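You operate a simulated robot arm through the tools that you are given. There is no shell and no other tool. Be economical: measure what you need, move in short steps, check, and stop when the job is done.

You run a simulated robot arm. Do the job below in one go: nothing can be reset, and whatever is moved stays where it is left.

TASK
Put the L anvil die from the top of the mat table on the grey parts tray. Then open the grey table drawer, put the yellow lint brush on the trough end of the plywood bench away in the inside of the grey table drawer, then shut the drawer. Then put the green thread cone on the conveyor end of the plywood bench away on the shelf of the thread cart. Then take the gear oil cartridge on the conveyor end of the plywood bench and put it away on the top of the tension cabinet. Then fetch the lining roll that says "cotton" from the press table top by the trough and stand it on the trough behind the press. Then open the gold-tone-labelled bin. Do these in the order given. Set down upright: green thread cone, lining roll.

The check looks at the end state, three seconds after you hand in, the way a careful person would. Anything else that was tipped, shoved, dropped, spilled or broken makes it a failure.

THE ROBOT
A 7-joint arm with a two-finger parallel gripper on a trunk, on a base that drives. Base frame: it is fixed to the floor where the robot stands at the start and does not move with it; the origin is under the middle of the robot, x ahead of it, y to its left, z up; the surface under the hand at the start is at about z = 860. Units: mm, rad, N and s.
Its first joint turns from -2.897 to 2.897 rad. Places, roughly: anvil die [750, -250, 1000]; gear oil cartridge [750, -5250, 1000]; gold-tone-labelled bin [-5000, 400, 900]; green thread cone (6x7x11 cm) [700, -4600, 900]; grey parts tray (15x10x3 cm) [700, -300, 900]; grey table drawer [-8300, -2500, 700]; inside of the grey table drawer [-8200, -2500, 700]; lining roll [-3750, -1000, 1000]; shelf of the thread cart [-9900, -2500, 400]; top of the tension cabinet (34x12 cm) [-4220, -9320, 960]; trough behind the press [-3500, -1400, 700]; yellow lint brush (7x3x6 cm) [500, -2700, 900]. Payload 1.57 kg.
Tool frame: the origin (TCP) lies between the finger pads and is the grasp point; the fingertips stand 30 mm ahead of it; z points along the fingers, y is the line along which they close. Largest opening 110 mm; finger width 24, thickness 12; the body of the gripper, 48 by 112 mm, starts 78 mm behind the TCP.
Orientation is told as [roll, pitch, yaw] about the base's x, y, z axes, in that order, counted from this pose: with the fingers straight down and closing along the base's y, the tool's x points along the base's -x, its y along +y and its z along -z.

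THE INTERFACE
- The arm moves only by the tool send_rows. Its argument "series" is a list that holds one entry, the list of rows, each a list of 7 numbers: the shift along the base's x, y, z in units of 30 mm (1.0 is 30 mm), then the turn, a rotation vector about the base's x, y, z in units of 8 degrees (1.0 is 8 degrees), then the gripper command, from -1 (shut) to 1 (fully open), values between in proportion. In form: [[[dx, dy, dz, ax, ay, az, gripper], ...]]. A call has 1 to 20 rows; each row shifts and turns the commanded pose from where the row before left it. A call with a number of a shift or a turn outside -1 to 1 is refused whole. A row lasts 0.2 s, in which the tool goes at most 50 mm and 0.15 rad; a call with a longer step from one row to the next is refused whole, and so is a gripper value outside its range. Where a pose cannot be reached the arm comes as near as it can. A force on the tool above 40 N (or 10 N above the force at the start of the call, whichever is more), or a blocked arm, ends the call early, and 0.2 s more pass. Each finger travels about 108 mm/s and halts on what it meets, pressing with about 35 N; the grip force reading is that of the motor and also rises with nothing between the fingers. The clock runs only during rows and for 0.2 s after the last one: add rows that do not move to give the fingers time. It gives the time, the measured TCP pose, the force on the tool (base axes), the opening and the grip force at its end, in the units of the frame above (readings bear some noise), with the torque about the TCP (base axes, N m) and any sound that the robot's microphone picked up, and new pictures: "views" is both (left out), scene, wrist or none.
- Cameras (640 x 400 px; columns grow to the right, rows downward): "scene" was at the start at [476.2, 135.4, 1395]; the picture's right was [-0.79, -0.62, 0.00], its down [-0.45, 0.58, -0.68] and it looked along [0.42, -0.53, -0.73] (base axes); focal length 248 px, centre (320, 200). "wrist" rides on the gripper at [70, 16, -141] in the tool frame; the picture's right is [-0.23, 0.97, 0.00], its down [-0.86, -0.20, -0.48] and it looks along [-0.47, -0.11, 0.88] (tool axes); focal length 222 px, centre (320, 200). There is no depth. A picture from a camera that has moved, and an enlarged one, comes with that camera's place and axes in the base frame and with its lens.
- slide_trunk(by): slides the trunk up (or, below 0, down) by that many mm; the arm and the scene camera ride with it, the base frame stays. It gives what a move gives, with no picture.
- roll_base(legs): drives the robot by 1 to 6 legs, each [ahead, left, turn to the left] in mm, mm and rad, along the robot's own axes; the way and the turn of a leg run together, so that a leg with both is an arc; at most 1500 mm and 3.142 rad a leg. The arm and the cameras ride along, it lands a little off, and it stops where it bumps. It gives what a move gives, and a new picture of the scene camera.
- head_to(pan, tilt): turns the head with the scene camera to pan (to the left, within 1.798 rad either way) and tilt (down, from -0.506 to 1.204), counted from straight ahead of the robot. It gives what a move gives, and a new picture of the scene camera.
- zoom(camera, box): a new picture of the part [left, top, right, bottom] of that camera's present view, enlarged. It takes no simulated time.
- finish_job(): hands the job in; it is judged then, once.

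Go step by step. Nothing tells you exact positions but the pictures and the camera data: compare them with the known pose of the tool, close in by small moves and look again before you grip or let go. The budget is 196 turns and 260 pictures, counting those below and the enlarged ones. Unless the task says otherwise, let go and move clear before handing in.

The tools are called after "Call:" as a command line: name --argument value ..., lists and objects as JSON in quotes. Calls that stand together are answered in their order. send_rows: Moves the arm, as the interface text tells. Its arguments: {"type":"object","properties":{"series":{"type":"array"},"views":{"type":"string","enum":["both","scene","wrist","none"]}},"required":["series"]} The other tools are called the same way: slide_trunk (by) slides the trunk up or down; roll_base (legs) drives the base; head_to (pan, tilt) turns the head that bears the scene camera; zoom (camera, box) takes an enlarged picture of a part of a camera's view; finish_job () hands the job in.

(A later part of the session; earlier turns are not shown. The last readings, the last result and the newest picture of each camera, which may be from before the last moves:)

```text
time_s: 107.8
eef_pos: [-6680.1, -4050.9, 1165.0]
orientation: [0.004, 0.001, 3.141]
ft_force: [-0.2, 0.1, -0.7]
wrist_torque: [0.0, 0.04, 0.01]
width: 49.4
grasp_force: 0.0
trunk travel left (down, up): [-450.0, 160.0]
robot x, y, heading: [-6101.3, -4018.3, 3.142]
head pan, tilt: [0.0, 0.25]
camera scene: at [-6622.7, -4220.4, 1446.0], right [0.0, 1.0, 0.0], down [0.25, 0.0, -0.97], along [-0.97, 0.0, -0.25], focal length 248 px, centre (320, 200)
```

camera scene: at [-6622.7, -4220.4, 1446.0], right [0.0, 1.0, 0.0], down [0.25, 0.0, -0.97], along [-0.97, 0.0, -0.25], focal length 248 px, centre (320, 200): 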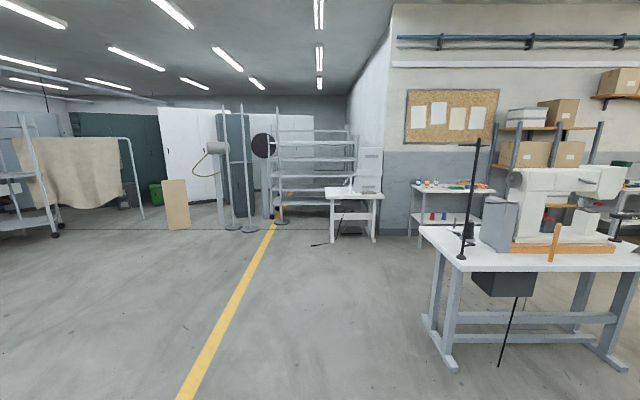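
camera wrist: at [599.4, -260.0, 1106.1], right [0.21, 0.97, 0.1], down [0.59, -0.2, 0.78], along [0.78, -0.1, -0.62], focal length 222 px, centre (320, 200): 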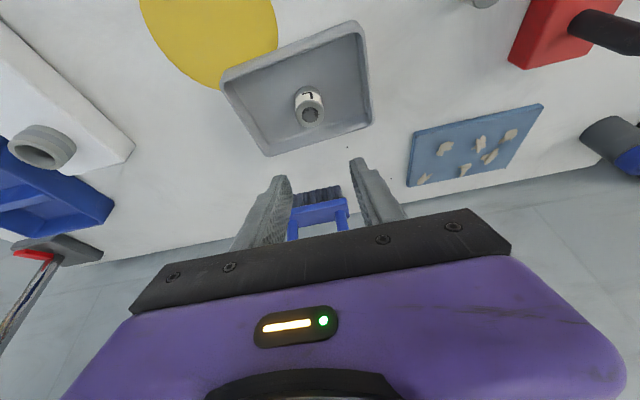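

The thread cart is visible near [-9850, -2600]. The drawer table is hidden behind the sewing table; I drive further and look right.

Call:
roll_base --legs '[[1500, 0, 0], [800, 0, 0]]'

Call:
head_to --pan -1.0 --tilt 0.3

Call:
head_to --pan -1.6 --tilt 0.3

```text
time_s: 119.2
eef_pos: [-9004.9, -3943.1, 1164.0]
orientation: [0.005, 0.0, 3.108]
ft_force: [-0.4, -1.0, 0.6]
wrist_torque: [0.02, 0.0, 0.0]
width: 49.3
grasp_force: 0.1
trunk travel left (down, up): [-450.0, 160.0]
robot x, y, heading: [-8428.5, -3927.6, 3.11]
head pan, tilt: [0.0, 0.25]
camera scene: at [-8952.4, -4114.3, 1446.0], right [0.03, 1.0, 0.0], down [0.25, -0.01, -0.97], along [-0.97, 0.03, -0.25], focal length 248 px, centre (320, 200)
```

scene: 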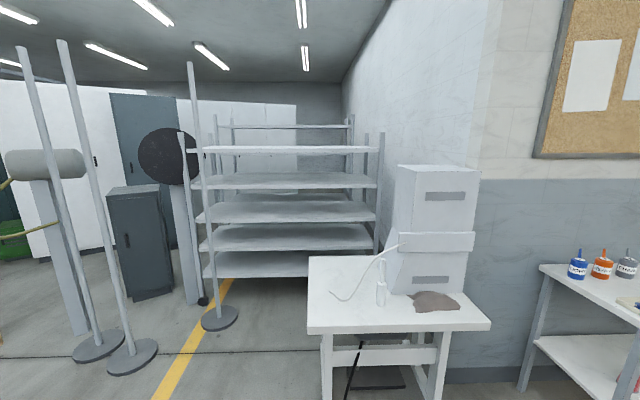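

```text
time_s: 120.5
eef_pos: [-9004.0, -3942.3, 1164.0]
orientation: [0.007, 0.0, 3.109]
ft_force: [0.1, 0.1, 0.2]
wrist_torque: [-0.01, 0.02, -0.02]
width: 49.3
grasp_force: 0.1
trunk travel left (down, up): [-450.0, 160.0]
robot x, y, heading: [-8423.7, -3928.2, 3.107]
head pan, tilt: [-1.0, 0.3]
camera scene: at [-8906.9, -4037.3, 1441.3], right [0.86, 0.51, 0.0], down [0.15, -0.25, -0.96], along [-0.49, 0.82, -0.3], focal length 248 px, centre (320, 200)
```

scene: 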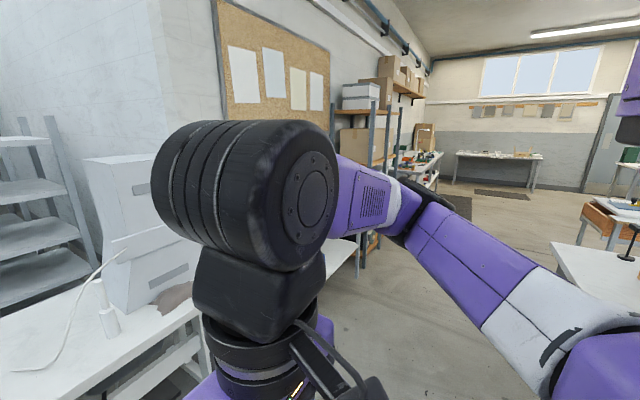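

```text
time_s: 121.5
eef_pos: [-9004.6, -3942.6, 1164.2]
orientation: [0.005, -0.001, 3.108]
ft_force: [0.8, -0.1, -0.1]
wrist_torque: [0.0, 0.01, -0.03]
width: 49.7
grasp_force: 0.0
trunk travel left (down, up): [-450.0, 160.0]
robot x, y, heading: [-8425.2, -3931.8, 3.108]
head pan, tilt: [-1.6, 0.3]
camera scene: at [-8853.3, -4024.3, 1441.3], right [1.0, -0.06, 0.0], down [-0.02, -0.3, -0.96], along [0.06, 0.95, -0.3], focal length 248 px, centre (320, 200)
```

scene: 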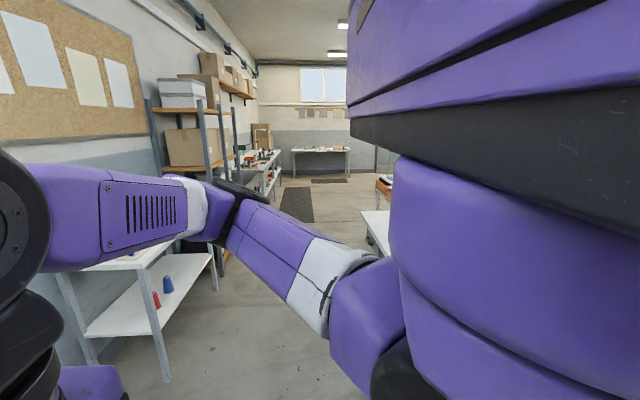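

I shift away from the desks and turn to face +y toward the drawer table.

Call:
roll_base --legs '[[0, 400, 0], [0, 0, -1.54]]'

Call:
head_to --pan 0 --tilt 0.4

Call:
head_to --pan -0.7 --tilt 0.4

```text
time_s: 127.6
eef_pos: [-8486.2, -3735.1, 1165.6]
orientation: [0.006, 0.001, 1.598]
ft_force: [1.1, 0.6, 1.1]
wrist_torque: [0.02, 0.02, 0.0]
width: 49.4
grasp_force: 0.0
trunk travel left (down, up): [-450.0, 160.0]
robot x, y, heading: [-8436.2, -4312.0, 1.598]
head pan, tilt: [-1.6, 0.3]
camera scene: at [-8555.6, -3894.1, 1441.3], right [0.0, -1.0, 0.0], down [-0.3, 0.0, -0.96], along [0.96, 0.0, -0.3], focal length 248 px, centre (320, 200)
```

scene: 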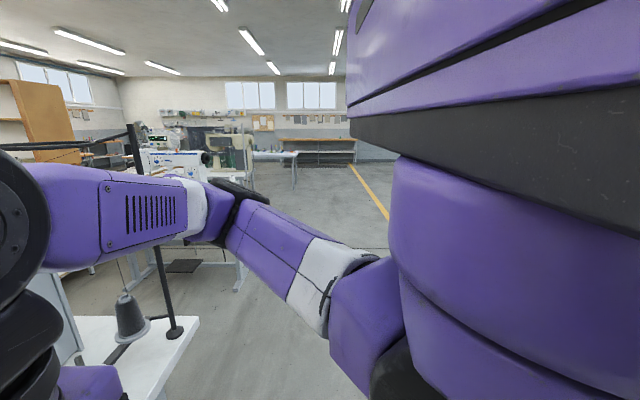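

```text
time_s: 129.3
eef_pos: [-8486.2, -3735.5, 1164.1]
orientation: [0.006, 0.001, 1.597]
ft_force: [0.3, 0.5, -0.4]
wrist_torque: [0.02, 0.03, -0.03]
width: 49.5
grasp_force: 0.0
trunk travel left (down, up): [-450.0, 160.0]
robot x, y, heading: [-8434.5, -4318.4, 1.603]
head pan, tilt: [0.0, 0.4]
camera scene: at [-8651.4, -3801.3, 1432.0], right [1.0, 0.03, 0.0], down [0.01, -0.39, -0.92], along [-0.03, 0.92, -0.39], focal length 248 px, centre (320, 200)
```

scene: 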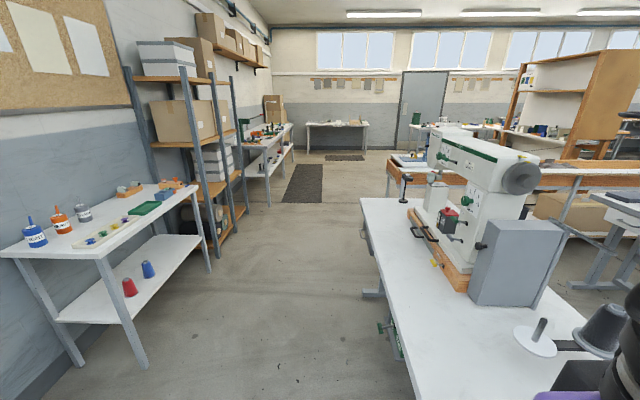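

```text
time_s: 130.4
eef_pos: [-8485.7, -3736.2, 1163.8]
orientation: [0.005, 0.001, 1.599]
ft_force: [-0.2, 0.0, -0.3]
wrist_torque: [0.01, 0.0, -0.01]
width: 49.6
grasp_force: 0.1
trunk travel left (down, up): [-450.0, 160.0]
robot x, y, heading: [-8436.8, -4310.0, 1.595]
head pan, tilt: [-0.7, 0.4]
camera scene: at [-8591.3, -3821.4, 1432.0], right [0.78, -0.62, 0.0], down [-0.24, -0.3, -0.92], along [0.57, 0.72, -0.39], focal length 248 px, centre (320, 200)
```

scene: 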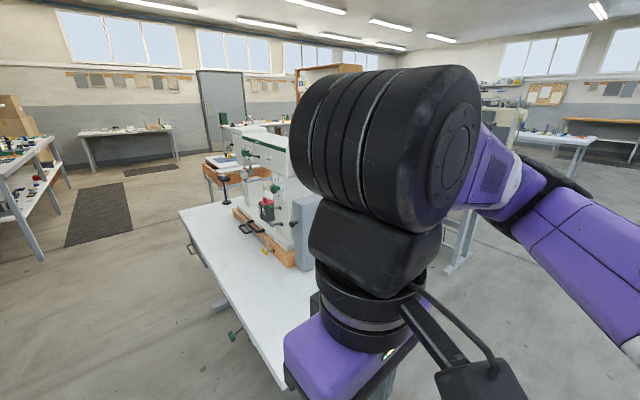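

The drawer's table is here on the right; a handle shows on its aisle (-x) side. Zooming in.

Call:
zoom --camera "scene" --box '[170, 200, 298, 280]'

Call:
zoom --camera "scene" --box '[170, 280, 298, 360]'

```text
5.00 times, centred on (234, 240) of scene
camera zoom: at [-8591.3, -3821.4, 1432.0], right [0.78, -0.62, 0.0], down [-0.24, -0.3, -0.92], along [0.57, 0.72, -0.39], focal length 1241 px, centre (750, 0)
```

zoom: 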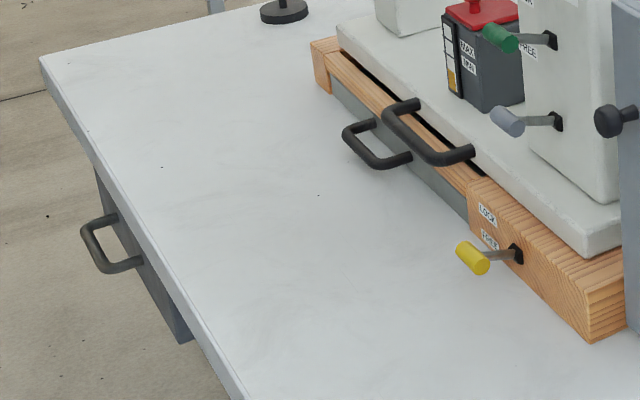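

```text
5.00 times, centred on (234, 320) of scene
camera zoom: at [-8591.3, -3821.4, 1432.0], right [0.78, -0.62, 0.0], down [-0.24, -0.3, -0.92], along [0.57, 0.72, -0.39], focal length 1241 px, centre (750, -400)
```

zoom: 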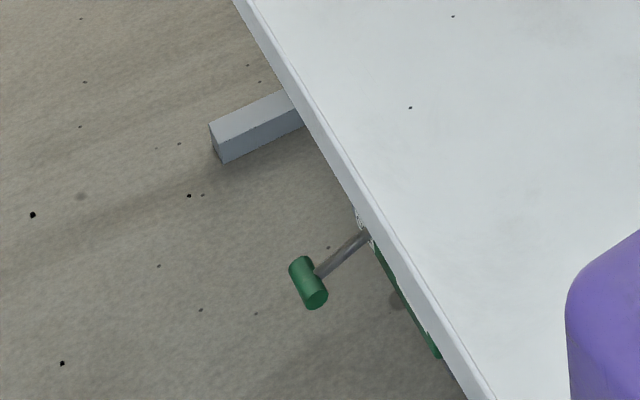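

The drawer front with its dark handle is at about [-8470, -2560, ~700], opening toward -x. I'll stand in the aisle at [-9150, -2560] facing +y, and work to the right.

Call:
roll_base --legs '[[0, 0, -0.027], [0, 714, 0], [1000, 0, 0], [750, 0, 0]]'

Call:
head_to --pan -1.3 --tilt 0.7

Call:
head_to --pan 0.9 --tilt 0.5

```text
time_s: 143.1
eef_pos: [-9208.3, -1971.6, 1165.5]
orientation: [0.006, 0.0, 1.584]
ft_force: [-0.3, -0.2, 0.3]
wrist_torque: [0.01, -0.01, 0.02]
width: 49.6
grasp_force: 0.1
trunk travel left (down, up): [-450.0, 160.0]
robot x, y, heading: [-9168.8, -2547.0, 1.582]
head pan, tilt: [-0.7, 0.4]
camera scene: at [-9315.5, -2055.4, 1432.0], right [0.77, -0.63, 0.0], down [-0.25, -0.3, -0.92], along [0.58, 0.71, -0.39], focal length 248 px, centre (320, 200)
```

scene: 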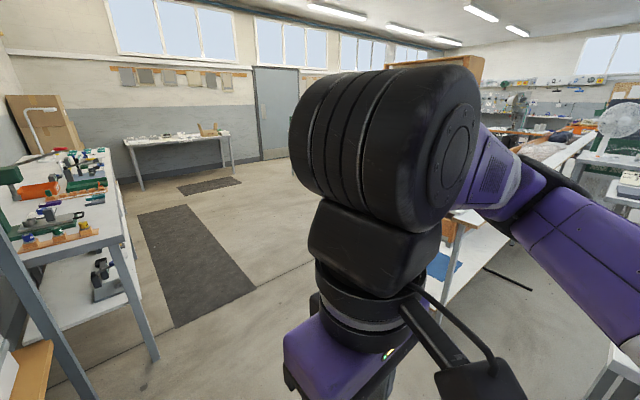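

```text
time_s: 144.1
eef_pos: [-9207.4, -1970.8, 1164.7]
orientation: [0.005, 0.0, 1.585]
ft_force: [-0.4, 0.4, -0.2]
wrist_torque: [0.0, 0.02, -0.01]
width: 49.4
grasp_force: 0.0
trunk travel left (down, up): [-450.0, 160.0]
robot x, y, heading: [-9170.4, -2546.3, 1.59]
head pan, tilt: [-1.3, 0.7]
camera scene: at [-9292.6, -2103.2, 1405.2], right [0.28, -0.96, 0.0], down [-0.62, -0.18, -0.77], along [0.73, 0.21, -0.64], focal length 248 px, centre (320, 200)
```

scene: 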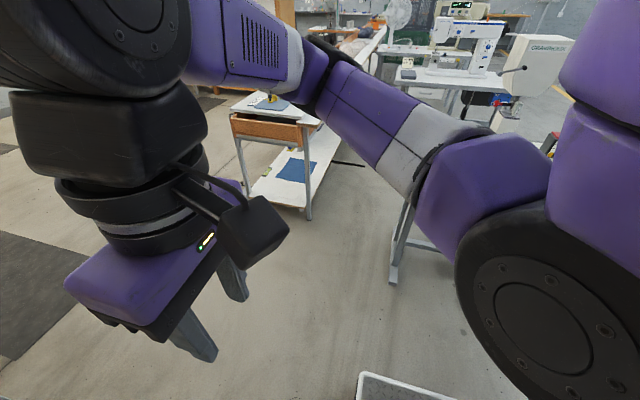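

```text
time_s: 146.2
eef_pos: [-9208.5, -1970.7, 1164.5]
orientation: [0.006, 0.0, 1.585]
ft_force: [0.4, -0.7, -0.2]
wrist_torque: [-0.01, 0.0, 0.02]
width: 49.3
grasp_force: 0.1
trunk travel left (down, up): [-450.0, 160.0]
robot x, y, heading: [-9168.1, -2551.1, 1.591]
head pan, tilt: [0.901, 0.499]
camera scene: at [-9446.2, -2071.4, 1422.9], right [0.61, 0.79, 0.0], down [0.38, -0.29, -0.88], along [-0.69, 0.54, -0.48], focal length 248 px, centre (320, 200)
```

scene: 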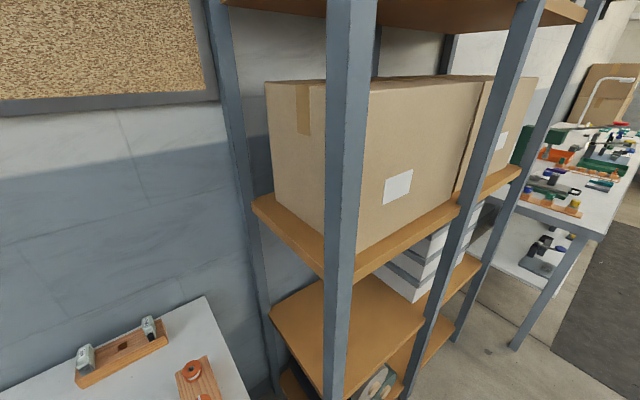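

The body blocks the view from here. I'll back up and face diagonally so the handle lies straight ahead of the arm.

Call:
roll_base --legs '[[-500, -90, 0], [0, 0, -0.885]]'

Call:
head_to --pan -0.15 --tilt 0.85

```text
time_s: 151.5
eef_pos: [-8639.7, -2660.8, 1164.4]
orientation: [0.005, -0.001, 0.668]
ft_force: [0.2, 0.3, 0.5]
wrist_torque: [-0.01, -0.04, -0.01]
width: 49.7
grasp_force: 0.0
trunk travel left (down, up): [-450.0, 160.0]
robot x, y, heading: [-9076.3, -3044.9, 0.668]
head pan, tilt: [0.901, 0.499]
camera scene: at [-8862.4, -2533.1, 1422.9], right [1.0, 0.0, 0.0], down [0.0, -0.48, -0.88], along [0.0, 0.88, -0.48], focal length 248 px, centre (320, 200)
```

scene: 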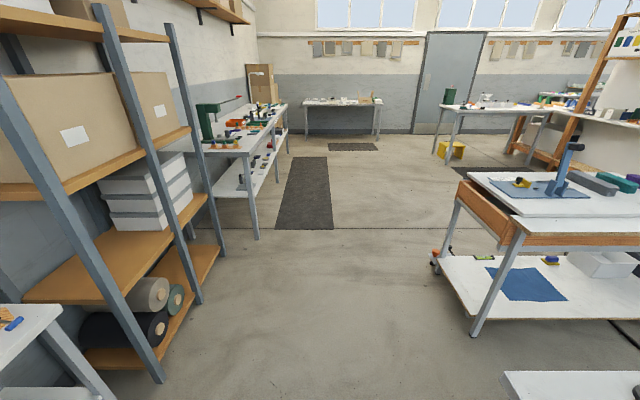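

```text
time_s: 152.8
eef_pos: [-8639.4, -2660.7, 1165.7]
orientation: [0.005, 0.0, 0.669]
ft_force: [-0.4, -0.4, -0.5]
wrist_torque: [0.01, 0.01, 0.0]
width: 49.5
grasp_force: 0.1
trunk travel left (down, up): [-450.0, 160.0]
robot x, y, heading: [-9076.7, -3040.1, 0.668]
head pan, tilt: [-0.15, 0.85]
camera scene: at [-8794.8, -2585.3, 1392.9], right [0.5, -0.87, 0.0], down [-0.65, -0.37, -0.66], along [0.57, 0.33, -0.75], focal length 248 px, centre (320, 200)
```

scene: 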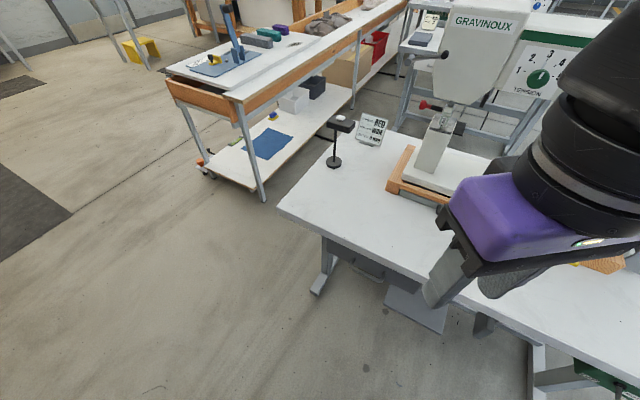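

Call:
zoom --camera "scene" --box '[310, 225, 470, 325]'

```text
4.00 times, centred on (390, 275) of scene
camera zoom: at [-8794.8, -2585.3, 1392.9], right [0.5, -0.87, 0.0], down [-0.65, -0.37, -0.66], along [0.57, 0.33, -0.75], focal length 993 px, centre (40, -100)
```

zoom: 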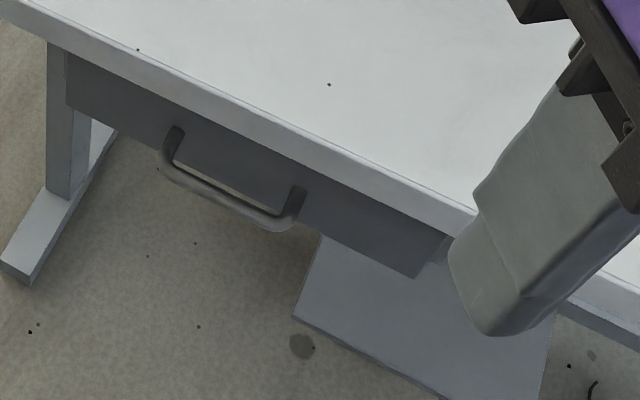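

I can see the drawer's bar handle at roughly [-8480, -2548, 745]. I lower the trunk for reach and a better view, then turn the tool to point at the handle, closing vertically.

Call:
slide_trunk --by -250

Call:
send_rows --series '[[[0, 0.3, 0, -0.338, -0.697, 0.584, 0], [0, 0.3, 0, -0.338, -0.697, 0.584, 0], [0, 0.3, 0, -0.338, -0.697, 0.584, 0], [0, 0.3, 0, -0.338, -0.697, 0.584, 0], [0, 0.3, 0, -0.338, -0.697, 0.584, 0], [0, 0.3, 0, -0.338, -0.697, 0.584, 0], [0, 0.3, 0, -0.338, -0.697, 0.584, 0], [0, 0.3, 0, -0.338, -0.697, 0.584, 0], [0, 0.3, 0, -0.338, -0.697, 0.584, 0], [0, 0.3, 0, -0.338, -0.697, 0.584, 0], [0, 0, 0, 0, 0, 0, 0], [0, 0, 0, 0, 0, 0, 0]]]'

```text
time_s: 155.3
eef_pos: [-8640.3, -2660.4, 915.0]
orientation: [0.006, 0.0, 0.667]
ft_force: [0.4, 0.1, 0.1]
wrist_torque: [0.01, -0.04, 0.0]
width: 49.4
grasp_force: 0.0
trunk travel left (down, up): [-200.0, 410.0]
robot x, y, heading: [-9070.6, -3044.7, 0.663]
head pan, tilt: [-0.15, 0.85]
```

```text
time_s: 157.9
eef_pos: [-8635.4, -2569.6, 908.0]
orientation: [-1.027, 0.001, 1.527]
ft_force: [0.7, 0.5, 0.3]
wrist_torque: [-0.02, -0.03, -0.01]
width: 55.1
grasp_force: 0.1
trunk travel left (down, up): [-200.0, 410.0]
robot x, y, heading: [-9077.1, -3042.8, 0.667]
head pan, tilt: [-0.15, 0.85]
camera scene: at [-8794.8, -2585.3, 1142.9], right [0.49, -0.87, 0.0], down [-0.65, -0.37, -0.66], along [0.57, 0.33, -0.75], focal length 248 px, centre (320, 200)
camera wrist: at [-8767.9, -2632.6, 965.9], right [-0.49, 0.25, -0.83], down [-0.27, 0.87, 0.42], along [0.83, 0.43, -0.36], focal length 222 px, centre (320, 200)
```

scene: 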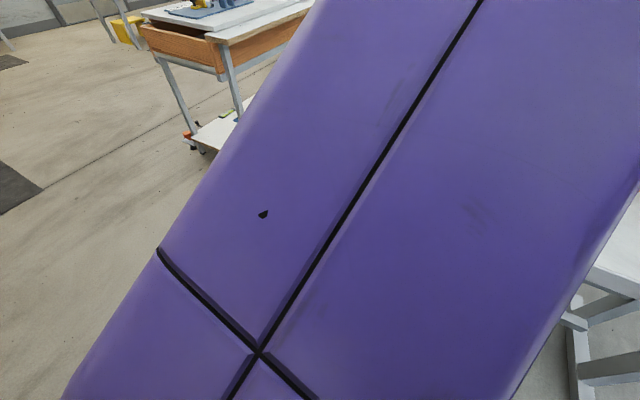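
wrist: 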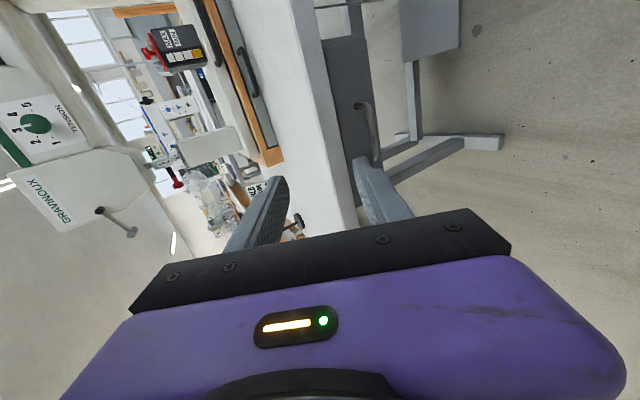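

The wrist camera sees the handle; triangulating gives the bar at about [-8472, -2547, 717]. I level the tool more and close in to 80 mm away.

Call:
send_rows --series '[[[0, 0.2, -0.6, 0, -1, 0, 0], [0, 0.2, -0.6, 0, -1, 0, 0], [0, 0.2, -0.6, 0, -1, 0, 0], [0.4, 0.16, -1, 0, 0, 0, 0], [0.4, 0, -1, 0, 0, 0, 0], [0.4, 0, -1, 0, 0, 0, 0], [0.4, 0, -1, 0, 0, 0, 0], [0.4, 0, -0.3, 0, 0, 0, 0], [0, 0, 0, 0, 0, 0, 0], [0, 0, 0, 0, 0, 0, 0]]]' --views "wrist"

```text
time_s: 160.2
eef_pos: [-8605.0, -2504.4, 806.1]
orientation: [-1.435, 0.001, 1.565]
ft_force: [0.1, 0.1, -0.7]
wrist_torque: [0.02, 0.01, -0.01]
width: 55.1
grasp_force: 0.1
out of reach, approached as far as the arm can: row 5, 6, 7, 8
trunk travel left (down, up): [-200.0, 410.0]
robot x, y, heading: [-9073.8, -3044.4, 0.67]
head pan, tilt: [-0.15, 0.85]
camera wrist: at [-8748.3, -2573.9, 807.2], right [-0.13, 0.23, -0.96], down [-0.44, 0.86, 0.26], along [0.89, 0.46, -0.01], focal length 222 px, centre (320, 200)
```

wrist: 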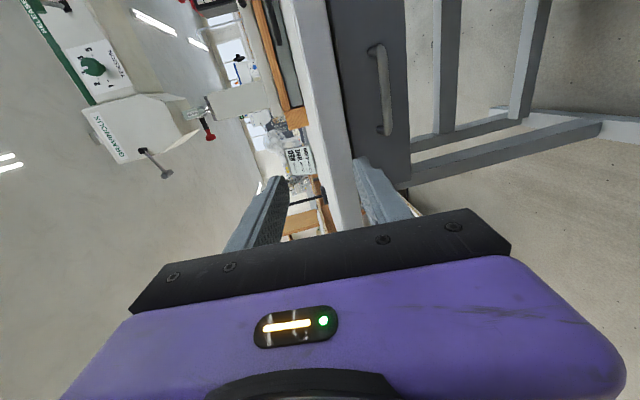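

Call:
slide_trunk --by -90

Call:
send_rows --series '[[[0, 0, 0, 0, 0, 0, 0], [0, 0, 0, 0, 0, 0, 0]]]' --views "both"

```text
time_s: 161.4
eef_pos: [-8604.9, -2505.2, 715.8]
orientation: [-1.437, 0.0, 1.566]
ft_force: [0.4, 0.9, 0.6]
wrist_torque: [0.0, 0.03, -0.02]
width: 55.1
grasp_force: 0.0
trunk travel left (down, up): [-110.0, 500.0]
robot x, y, heading: [-9072.3, -3044.2, 0.664]
head pan, tilt: [-0.15, 0.85]
```

```text
time_s: 162.0
eef_pos: [-8604.4, -2505.3, 715.9]
orientation: [-1.435, 0.0, 1.566]
ft_force: [0.0, 0.0, 0.8]
wrist_torque: [0.0, -0.01, 0.03]
width: 54.9
grasp_force: 0.1
trunk travel left (down, up): [-110.0, 500.0]
robot x, y, heading: [-9072.5, -3043.6, 0.664]
head pan, tilt: [-0.15, 0.85]
camera scene: at [-8794.8, -2585.3, 1052.9], right [0.49, -0.87, 0.0], down [-0.65, -0.37, -0.66], along [0.57, 0.33, -0.75], focal length 248 px, centre (320, 200)
camera wrist: at [-8748.3, -2574.0, 717.2], right [-0.13, 0.23, -0.96], down [-0.44, 0.86, 0.26], along [0.89, 0.46, -0.01], focal length 222 px, centre (320, 200)
```

scene: 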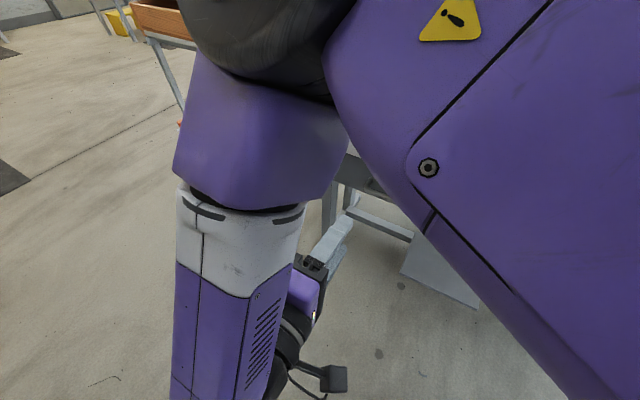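
wrist: 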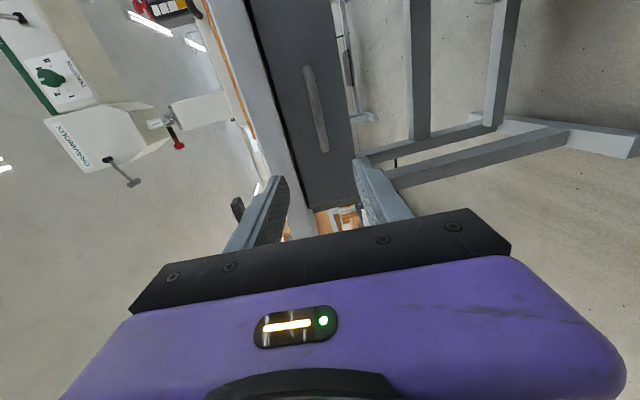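

Call:
send_rows --series '[[[0, -0.7, -0.3, 0, 0, 0, 0], [0, -0.7, -0.5, 0, 0, 0, 0], [0.7, 0, 0, 0, 0, 0, 0], [0.7, 0, 0, 0, 0, 0, 0], [0.7, 0, 0, 0, 0, 0, 0], [0, 0, 0, 0, 0, 0, 0], [0, 0, 0, 0, 0, 0, 0]]]' --views "wrist"

```text
time_s: 163.6
eef_pos: [-8552.1, -2526.1, 725.1]
orientation: [-1.429, -0.001, 1.562]
ft_force: [0.1, -0.3, -0.2]
wrist_torque: [0.04, -0.02, -0.01]
width: 54.8
grasp_force: 0.1
out of reach, approached as far as the arm can: row 1, 2, 3, 5
trunk travel left (down, up): [-110.0, 500.0]
robot x, y, heading: [-9073.6, -3040.4, 0.663]
head pan, tilt: [-0.15, 0.85]
camera wrist: at [-8695.2, -2594.6, 728.0], right [-0.14, 0.23, -0.96], down [-0.44, 0.86, 0.27], along [0.89, 0.46, -0.02], focal length 222 px, centre (320, 200)
```

wrist: 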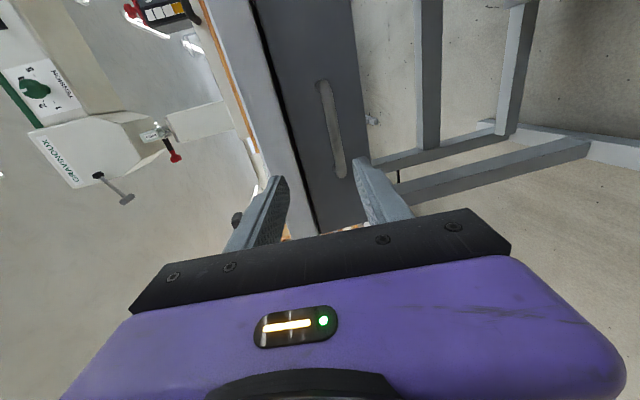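

Call:
slide_trunk --by -60

Call:
send_rows --series '[[[0, -0.3, 0.4, 0, 0, 0, 0], [0, -0.3, 0.4, 0, 0, 0, 0], [0, 0, 0, 0, 0, 0, 0]]]' --views "wrist"

```text
time_s: 164.6
eef_pos: [-8551.6, -2526.2, 664.8]
orientation: [-1.427, 0.0, 1.563]
ft_force: [-0.1, 0.5, 0.3]
wrist_torque: [-0.04, 0.01, -0.05]
width: 54.8
grasp_force: 0.0
trunk travel left (down, up): [-50.0, 560.0]
robot x, y, heading: [-9073.9, -3039.8, 0.665]
head pan, tilt: [-0.15, 0.85]
```

```text
time_s: 165.4
eef_pos: [-8552.7, -2542.8, 690.0]
orientation: [-1.427, 0.0, 1.562]
ft_force: [-0.2, 0.0, 0.2]
wrist_torque: [0.0, 0.03, 0.02]
width: 54.8
grasp_force: 0.1
trunk travel left (down, up): [-50.0, 560.0]
robot x, y, heading: [-9075.1, -3046.6, 0.666]
head pan, tilt: [-0.15, 0.85]
camera wrist: at [-8695.8, -2610.8, 692.1], right [-0.14, 0.23, -0.96], down [-0.44, 0.86, 0.27], along [0.89, 0.46, -0.02], focal length 222 px, centre (320, 200)
```

wrist: 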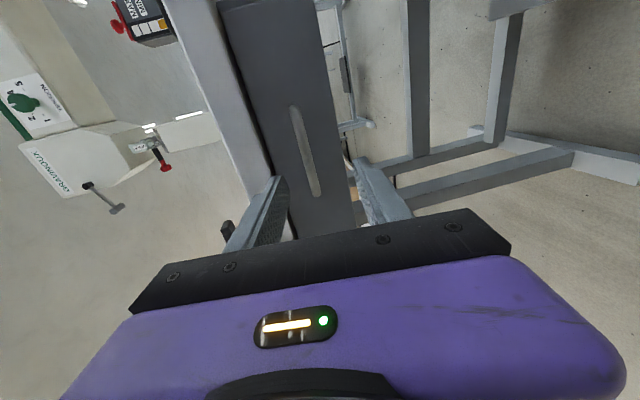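

Call:
send_rows --series '[[[0.7, -0.1, 0, 0, 0, 0, 0], [0.7, -0.1, 0, 0, 0, 0, 0], [0.6, 0, 0, 0, 0, 0, 0], [0, 0, 0, 0, 0, 0, 0]]]' --views "wrist"

```text
time_s: 166.4
eef_pos: [-8492.6, -2550.1, 690.4]
orientation: [-1.429, -0.002, 1.565]
ft_force: [0.6, -0.3, 0.0]
wrist_torque: [-0.02, 0.03, 0.01]
width: 54.9
grasp_force: 0.1
trunk travel left (down, up): [-50.0, 560.0]
robot x, y, heading: [-9073.7, -3046.8, 0.669]
head pan, tilt: [-0.15, 0.85]
camera wrist: at [-8635.2, -2618.0, 692.9], right [-0.14, 0.23, -0.96], down [-0.44, 0.86, 0.27], along [0.89, 0.46, -0.02], focal length 222 px, centre (320, 200)
```

wrist: 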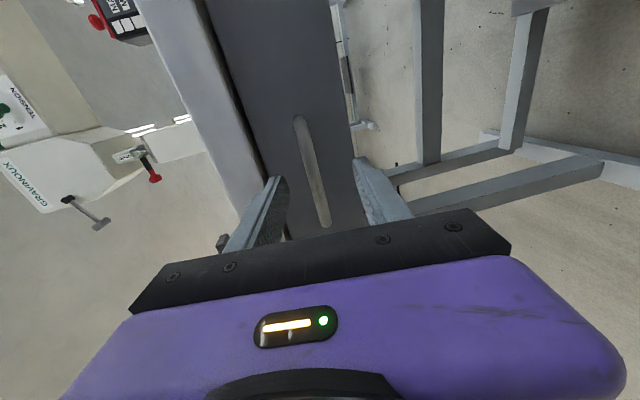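

Call:
send_rows --series '[[[0.5, 0, 0, 0, 0, 0, 0], [0.5, 0, 0, 0, 0, 0, 0], [0, 0, 0, 0, 0, 0, 0]]]' --views "wrist"

```text
time_s: 167.2
eef_pos: [-8464.0, -2549.4, 687.2]
orientation: [-1.428, -0.001, 1.565]
ft_force: [0.3, -0.3, 0.3]
wrist_torque: [0.01, 0.0, 0.01]
width: 54.7
grasp_force: 0.2
trunk travel left (down, up): [-50.0, 560.0]
robot x, y, heading: [-9074.2, -3042.7, 0.669]
head pan, tilt: [-0.15, 0.85]
camera wrist: at [-8606.1, -2617.9, 690.2], right [-0.14, 0.23, -0.96], down [-0.44, 0.86, 0.27], along [0.89, 0.46, -0.02], focal length 222 px, centre (320, 200)
```

wrist: 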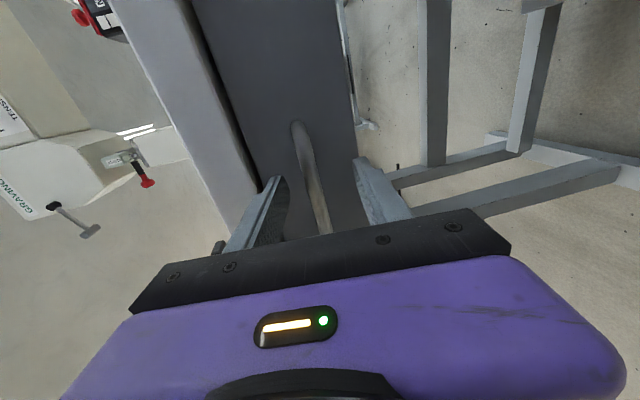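

Call:
send_rows --series '[[[0.4, 0, 0, 0, 0, 0, 0], [0.3, 0, 0.1, 0, 0, 0, 0], [0, 0, 0, 0, 0, 0, 0]]]' --views "wrist"

```text
time_s: 167.8
eef_pos: [-8447.8, -2550.2, 688.7]
orientation: [-1.423, 0.004, 1.565]
ft_force: [-13.9, -6.0, 0.9]
wrist_torque: [0.21, -0.5, -0.19]
width: 53.7
grasp_force: 0.1
trunk travel left (down, up): [-50.0, 560.0]
robot x, y, heading: [-9074.9, -3042.0, 0.673]
head pan, tilt: [-0.15, 0.85]
stopped in row 2: the force on the tool passed its limit at 54 N (the readings are from after the stop); the commanded pose is now the measured one
camera wrist: at [-8591.8, -2619.7, 693.2], right [-0.14, 0.22, -0.96], down [-0.44, 0.86, 0.26], along [0.89, 0.46, -0.02], focal length 222 px, centre (320, 200)
```

wrist: 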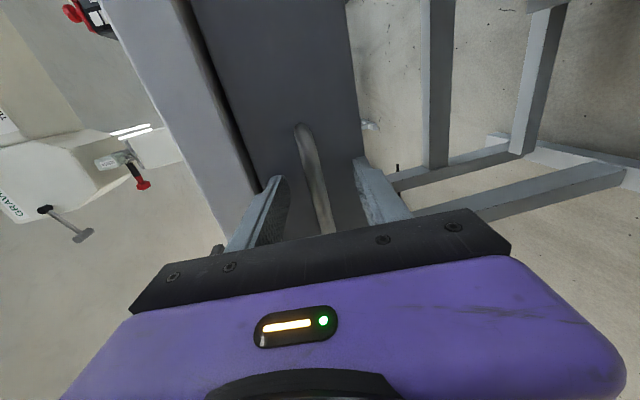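

The fingertips touch the drawer front, so the bar is between the pads. I back off slightly and grip.

Call:
send_rows --series '[[[-0.2, 0, 0, 0, 0, 0, 0], [0, 0, 0, 0, 0, 0, -0.4], [0, 0, 0, 0, 0, 0, -1], [0, 0, 0, 0, 0, 0, -1], [0, 0, 0, 0, 0, 0, -1]]]' --views "wrist"

```text
time_s: 169.0
eef_pos: [-8453.4, -2551.0, 690.4]
orientation: [-1.424, 0.002, 1.565]
ft_force: [1.3, -0.3, 15.0]
wrist_torque: [-0.07, -0.12, -0.37]
width: 11.6
grasp_force: 29.1
trunk travel left (down, up): [-50.0, 560.0]
robot x, y, heading: [-9073.6, -3041.7, 0.664]
head pan, tilt: [-0.15, 0.85]
camera wrist: at [-8596.4, -2619.1, 694.2], right [-0.14, 0.23, -0.96], down [-0.44, 0.86, 0.26], along [0.89, 0.46, -0.02], focal length 222 px, centre (320, 200)
```

wrist: 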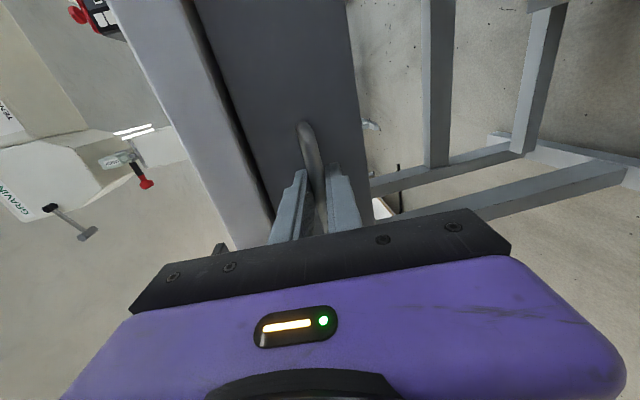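

Call:
send_rows --series '[[[0, 0, 0.08, 0, 0, 0, -1], [-0.3, 0, 0, 0, 0, 0, -1], [-0.4, 0, 0, 0, 0, 0, -1], [-0.5, 0, 0, 0, 0, 0, -1], [-0.5, 0, 0, 0, 0, 0, -1], [0, 0, 0, 0, 0, 0, -1]]]' --views "wrist"

```text
time_s: 170.4
eef_pos: [-8507.1, -2549.7, 690.2]
orientation: [-1.419, 0.004, 1.566]
ft_force: [0.4, 3.9, -12.8]
wrist_torque: [0.25, 0.07, 0.81]
width: 11.8
grasp_force: 29.4
trunk travel left (down, up): [-50.0, 560.0]
robot x, y, heading: [-9067.1, -3042.8, 0.666]
head pan, tilt: [-0.15, 0.85]
camera wrist: at [-8650.3, -2619.3, 695.3], right [-0.15, 0.22, -0.96], down [-0.44, 0.86, 0.27], along [0.89, 0.46, -0.03], focal length 222 px, centre (320, 200)
```

wrist: 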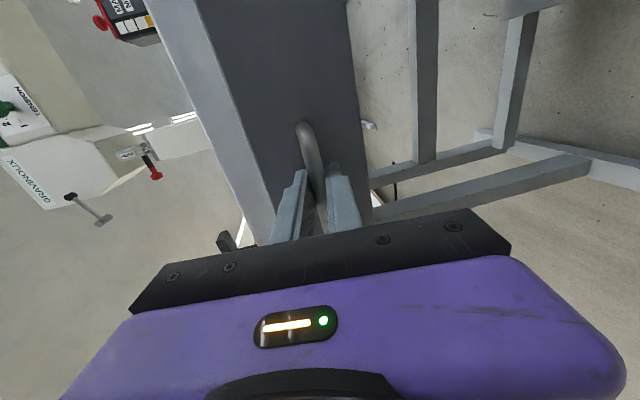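

The drawer slides. I keep pulling.

Call:
send_rows --series '[[[-0.5, 0, -0.05, 0, 0, 0, -1], [-0.5, 0, 0, 0, 0, 0, -1], [-0.5, 0, 0, 0, 0, 0, -1], [-0.5, 0, 0, 0, 0, 0, -1], [-0.5, 0, 0, 0, 0, 0, -1], [-0.5, 0, 0, 0, 0, 0, -1], [-0.5, 0, 0, 0, 0, 0, -1], [-0.5, 0, 0, 0, 0, 0, -1], [-0.5, 0, 0, 0, 0, 0, -1], [-0.5, 0, 0, 0, 0, 0, -1], [0, 0, 0, 0, 0, 0, -1]]]' --views "wrist"

```text
time_s: 172.6
eef_pos: [-8641.4, -2556.0, 690.0]
orientation: [-1.435, 0.006, 1.551]
ft_force: [2.6, 0.4, 10.6]
wrist_torque: [0.06, -0.05, 0.14]
width: 11.8
grasp_force: 29.6
trunk travel left (down, up): [-50.0, 560.0]
robot x, y, heading: [-9072.1, -3045.4, 0.675]
head pan, tilt: [-0.15, 0.85]
stopped in row 10: the force on the tool passed its limit at 46 N (the readings are from after the stop); the commanded pose is now the measured one
camera wrist: at [-8786.1, -2622.1, 693.2], right [-0.13, 0.22, -0.97], down [-0.43, 0.87, 0.26], along [0.89, 0.45, -0.01], focal length 222 px, centre (320, 200)
```

wrist: 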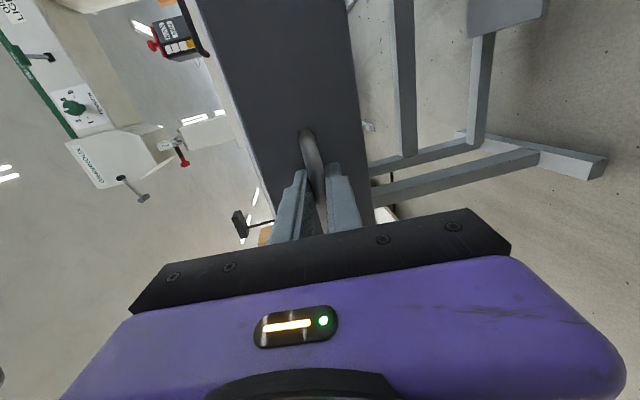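

The drawer is open about 190 mm (at its stop). I release, retreat and raise.

Call:
send_rows --series '[[[0, 0, 0, 0, 0, 0, -0.5], [0, 0, 0, 0, 0, 0, 0], [0, 0, 0, 0, 0, 0, 0], [-0.5, 0, 0, 0, 0, 0, 0], [-0.7, 0, 0, 0, 0, 0, 0], [-0.7, 0, 0, 0, 0, 0, 0], [0, 0, 0, 0, 0, 0, 0]]]' --views "wrist"

Call:
slide_trunk --by 400

Call:
send_rows --series '[[[0, 0, 0, 0, 0, 0, 0]]]' --views "both"

```text
time_s: 174.4
eef_pos: [-8663.7, -2577.2, 684.2]
orientation: [-1.428, 0.017, 1.421]
ft_force: [0.0, 0.3, -0.4]
wrist_torque: [0.02, -0.01, -0.03]
width: 55.0
grasp_force: 0.0
trunk travel left (down, up): [-50.0, 560.0]
robot x, y, heading: [-9077.5, -3043.5, 0.667]
head pan, tilt: [-0.15, 0.85]
stopped in row 7: the arm was blocked; the commanded pose is now the measured one
camera wrist: at [-8814.6, -2624.4, 689.4], right [-0.11, 0.23, -0.97], down [-0.31, 0.92, 0.25], along [0.94, 0.33, -0.03], focal length 222 px, centre (320, 200)
```

wrist: 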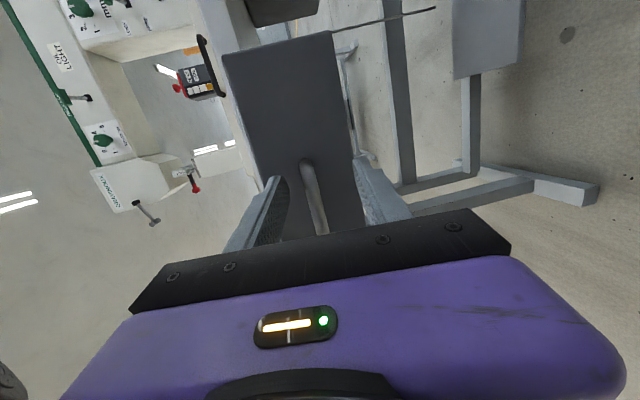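

```text
time_s: 175.4
eef_pos: [-8665.1, -2577.0, 731.8]
orientation: [-1.399, 0.02, 1.422]
ft_force: [-1.5, 2.5, -35.5]
wrist_torque: [-0.11, 0.93, 0.04]
width: 85.7
grasp_force: 17.1
trunk travel left (down, up): [-105.0, 505.0]
robot x, y, heading: [-9078.4, -3040.9, 0.67]
head pan, tilt: [-0.15, 0.85]
stopped: the force on the tool passed its limit at 48 N (the readings are from after the stop); the commanded pose is now the measured one
```

```text
time_s: 175.8
eef_pos: [-8666.0, -2576.5, 733.3]
orientation: [-1.403, 0.021, 1.422]
ft_force: [-1.9, 4.5, -36.9]
wrist_torque: [0.03, 0.96, 0.6]
width: 87.8
grasp_force: 19.1
trunk travel left (down, up): [-105.0, 505.0]
robot x, y, heading: [-9072.3, -3045.6, 0.672]
head pan, tilt: [-0.15, 0.85]
camera scene: at [-8795.0, -2584.6, 1047.4], right [0.5, -0.87, 0.0], down [-0.65, -0.37, -0.66], along [0.57, 0.33, -0.75], focal length 248 px, centre (320, 200)
camera wrist: at [-8816.0, -2624.4, 740.5], right [-0.13, 0.23, -0.96], down [-0.31, 0.92, 0.26], along [0.94, 0.33, -0.05], focal length 222 px, centre (320, 200)
```

scene: 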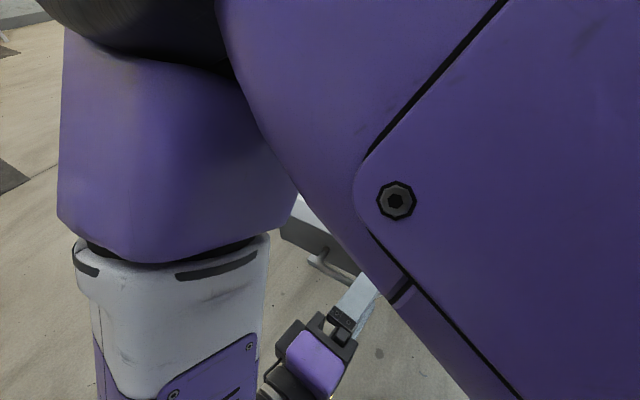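
wrist: 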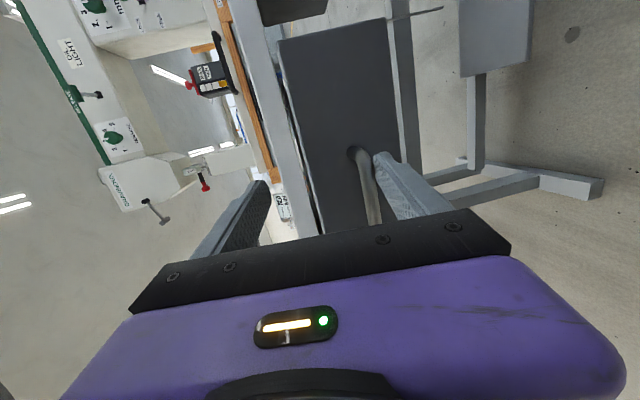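

The arm jammed against its limit and a finger still catches the bar. I lower the trunk back and retreat with the base instead.

Call:
slide_trunk --by -50

Call:
send_rows --series '[[[0, 0, 0, 0, 0, 0, 0.2], [0, 0, 0, 0, 0, 0, 0.2]]]' --views "wrist"

```text
time_s: 176.8
eef_pos: [-8664.3, -2577.1, 686.3]
orientation: [-1.411, 0.02, 1.421]
ft_force: [-0.3, -0.2, -0.7]
wrist_torque: [-0.01, -0.01, 0.03]
width: 55.2
grasp_force: 0.0
trunk travel left (down, up): [-55.0, 555.0]
robot x, y, heading: [-9074.5, -3039.3, 0.671]
head pan, tilt: [-0.15, 0.85]
```

```text
time_s: 177.4
eef_pos: [-8664.4, -2577.5, 685.3]
orientation: [-1.411, 0.019, 1.423]
ft_force: [-1.1, 0.0, 0.4]
wrist_torque: [0.01, -0.01, -0.01]
width: 65.9
grasp_force: 0.0
trunk travel left (down, up): [-55.0, 555.0]
robot x, y, heading: [-9077.5, -3040.3, 0.673]
head pan, tilt: [-0.15, 0.85]
camera wrist: at [-8815.6, -2624.8, 692.1], right [-0.12, 0.23, -0.97], down [-0.31, 0.92, 0.26], along [0.94, 0.33, -0.04], focal length 222 px, centre (320, 200)
```

wrist: 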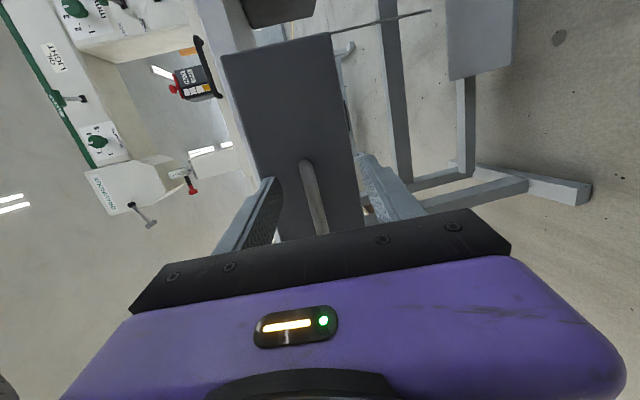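

Fingers are clear above and below the bar. Now the base backs off 100 mm along -x.

Call:
roll_base --legs '[[-79, 62, 0]]'

Call:
slide_trunk --by 450

Call:
send_rows --series '[[[0, 0, 0, 0, 0, 0, 0]]]' --views "both"

```text
time_s: 178.5
eef_pos: [-8766.6, -2578.3, 685.0]
orientation: [-1.41, 0.019, 1.425]
ft_force: [-0.5, -0.2, 0.1]
wrist_torque: [-0.01, -0.01, 0.01]
width: 66.1
grasp_force: 0.1
trunk travel left (down, up): [-55.0, 555.0]
robot x, y, heading: [-9173.1, -3046.7, 0.671]
head pan, tilt: [-0.15, 0.85]
camera scene: at [-8896.7, -2586.2, 997.9], right [0.5, -0.87, 0.0], down [-0.65, -0.37, -0.66], along [0.57, 0.33, -0.75], focal length 248 px, centre (320, 200)
```

scene: 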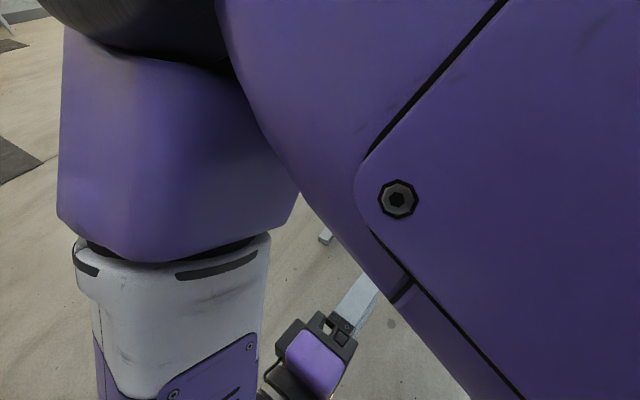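

```text
refused: 450 is not a number from -400 to 400
```

```text
time_s: 178.9
eef_pos: [-8765.4, -2577.7, 686.1]
orientation: [-1.411, 0.02, 1.425]
ft_force: [0.4, -0.2, -0.5]
wrist_torque: [0.01, 0.03, 0.01]
width: 54.9
grasp_force: 0.0
trunk travel left (down, up): [-55.0, 555.0]
robot x, y, heading: [-9174.8, -3044.2, 0.668]
head pan, tilt: [-0.15, 0.85]
camera scene: at [-8896.7, -2586.2, 997.9], right [0.5, -0.87, 0.0], down [-0.65, -0.37, -0.66], along [0.57, 0.33, -0.75], focal length 248 px, centre (320, 200)
camera wrist: at [-8917.0, -2625.9, 692.0], right [-0.12, 0.23, -0.97], down [-0.31, 0.92, 0.26], along [0.94, 0.33, -0.04], focal length 222 px, centre (320, 200)
```

scene: 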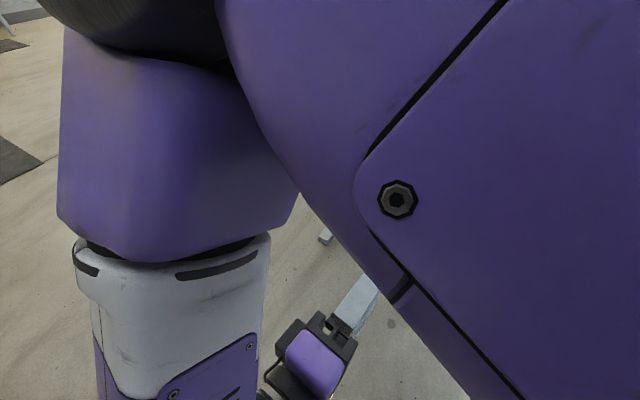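
wrist: 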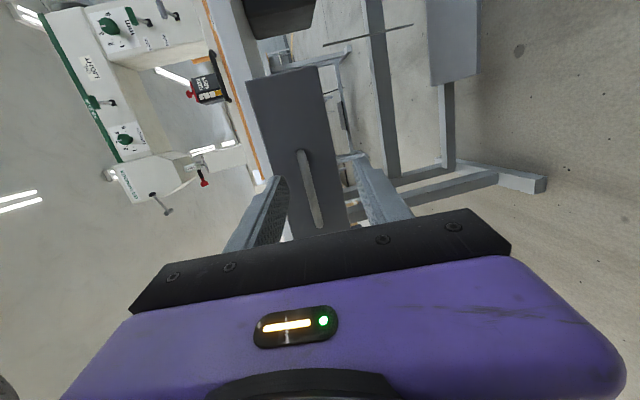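

Call:
slide_trunk --by 395

Call:
send_rows --series '[[[0, -0.2, 0.3, 0, 1, 0, 0], [0, -0.2, 0.3, 0, 1, 0, 0], [0, -0.2, 0.3, 0, 1, 0, 0], [0.1, -0.2, 0.2, 0.338, 0.697, -0.584, 0], [0.1, -0.2, 0.2, 0.338, 0.697, -0.584, 0], [0.1, -0.2, 0.2, 0.338, 0.697, -0.584, 0], [0.1, -0.2, 0.2, 0.338, 0.697, -0.584, 0], [0.1, -0.2, 0.2, 0.338, 0.697, -0.584, 0], [0.1, -0.2, 0.2, 0.338, 0.697, -0.584, 0], [0.1, -0.2, 0.2, 0.338, 0.697, -0.584, 0], [0.1, -0.2, 0.2, 0.338, 0.697, -0.584, 0], [0.1, -0.2, 0, 0.338, 0.697, -0.584, 0], [0.1, -0.2, 0, 0.338, 0.697, -0.584, 0], [0, 0, 0, 0, 0, 0, 0]]]'

```text
time_s: 182.7
eef_pos: [-8764.3, -2578.5, 1080.1]
orientation: [-1.411, 0.02, 1.425]
ft_force: [0.7, -0.5, 0.4]
wrist_torque: [0.01, 0.0, 0.02]
width: 55.2
grasp_force: 0.1
trunk travel left (down, up): [-450.0, 160.0]
robot x, y, heading: [-9173.7, -3043.3, 0.669]
head pan, tilt: [-0.15, 0.85]
```

```text
time_s: 185.7
eef_pos: [-8734.4, -2657.1, 1154.7]
orientation: [0.057, 0.15, 0.674]
ft_force: [0.3, -1.0, -0.7]
wrist_torque: [-0.02, -0.01, 0.0]
width: 55.1
grasp_force: 0.0
trunk travel left (down, up): [-450.0, 160.0]
robot x, y, heading: [-9171.8, -3048.4, 0.671]
head pan, tilt: [-0.15, 0.85]
camera scene: at [-8896.6, -2586.3, 1393.0], right [0.5, -0.87, 0.0], down [-0.65, -0.37, -0.66], along [0.57, 0.33, -0.75], focal length 248 px, centre (320, 200)
camera wrist: at [-8777.9, -2680.3, 1305.7], right [-0.42, 0.91, 0.02], down [0.86, 0.39, 0.33], along [0.29, 0.16, -0.94], focal length 222 px, centre (320, 200)
```

scene: 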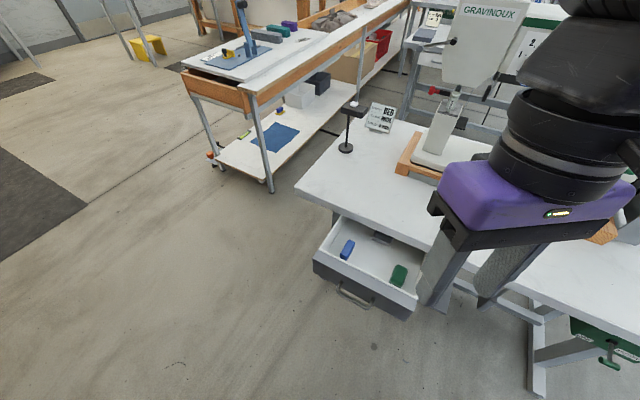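
wrist: 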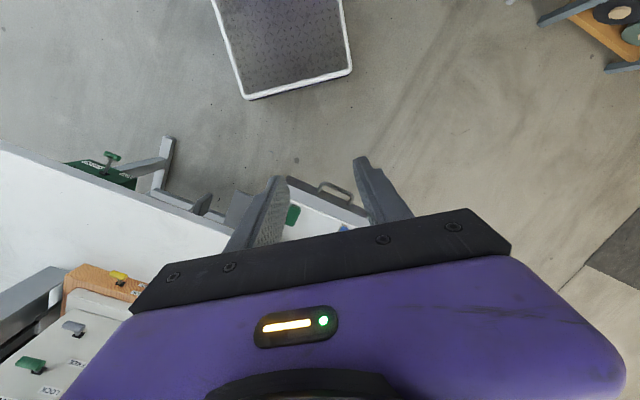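

The drawer is open; inside lie a blue and a green brush with free space between. Now I go back for the yellow brush, retracing the aisle.

Call:
roll_base --legs '[[-640, -800, 0], [0, 0, -0.67], [1500, 0, 0], [1500, 0, 0], [1500, 0, 0], [1500, 0, 0]]'

```text
time_s: 221.2
eef_pos: [-2564.4, -4268.0, 1157.1]
orientation: [0.058, 0.149, -0.063]
ft_force: [0.0, -0.9, -0.3]
wrist_torque: [0.0, -0.01, -0.01]
width: 55.0
grasp_force: 0.1
trunk travel left (down, up): [-450.0, 160.0]
robot x, y, heading: [-3152.1, -4257.4, -0.065]
head pan, tilt: [-0.15, 0.85]
camera scene: at [-2634.3, -4107.4, 1393.0], right [-0.22, -0.98, 0.0], down [-0.73, 0.16, -0.66], along [0.64, -0.14, -0.75], focal length 248 px, centre (320, 200)
```

scene: 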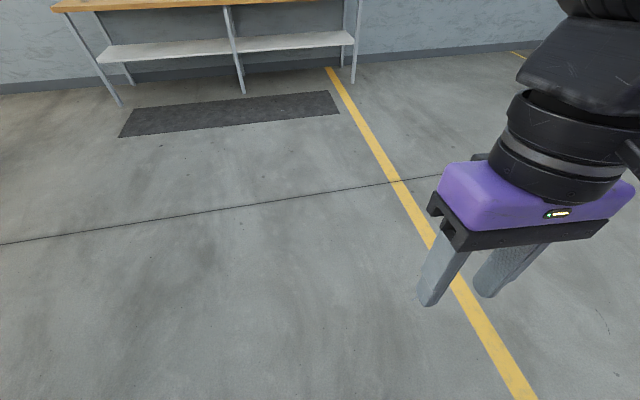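

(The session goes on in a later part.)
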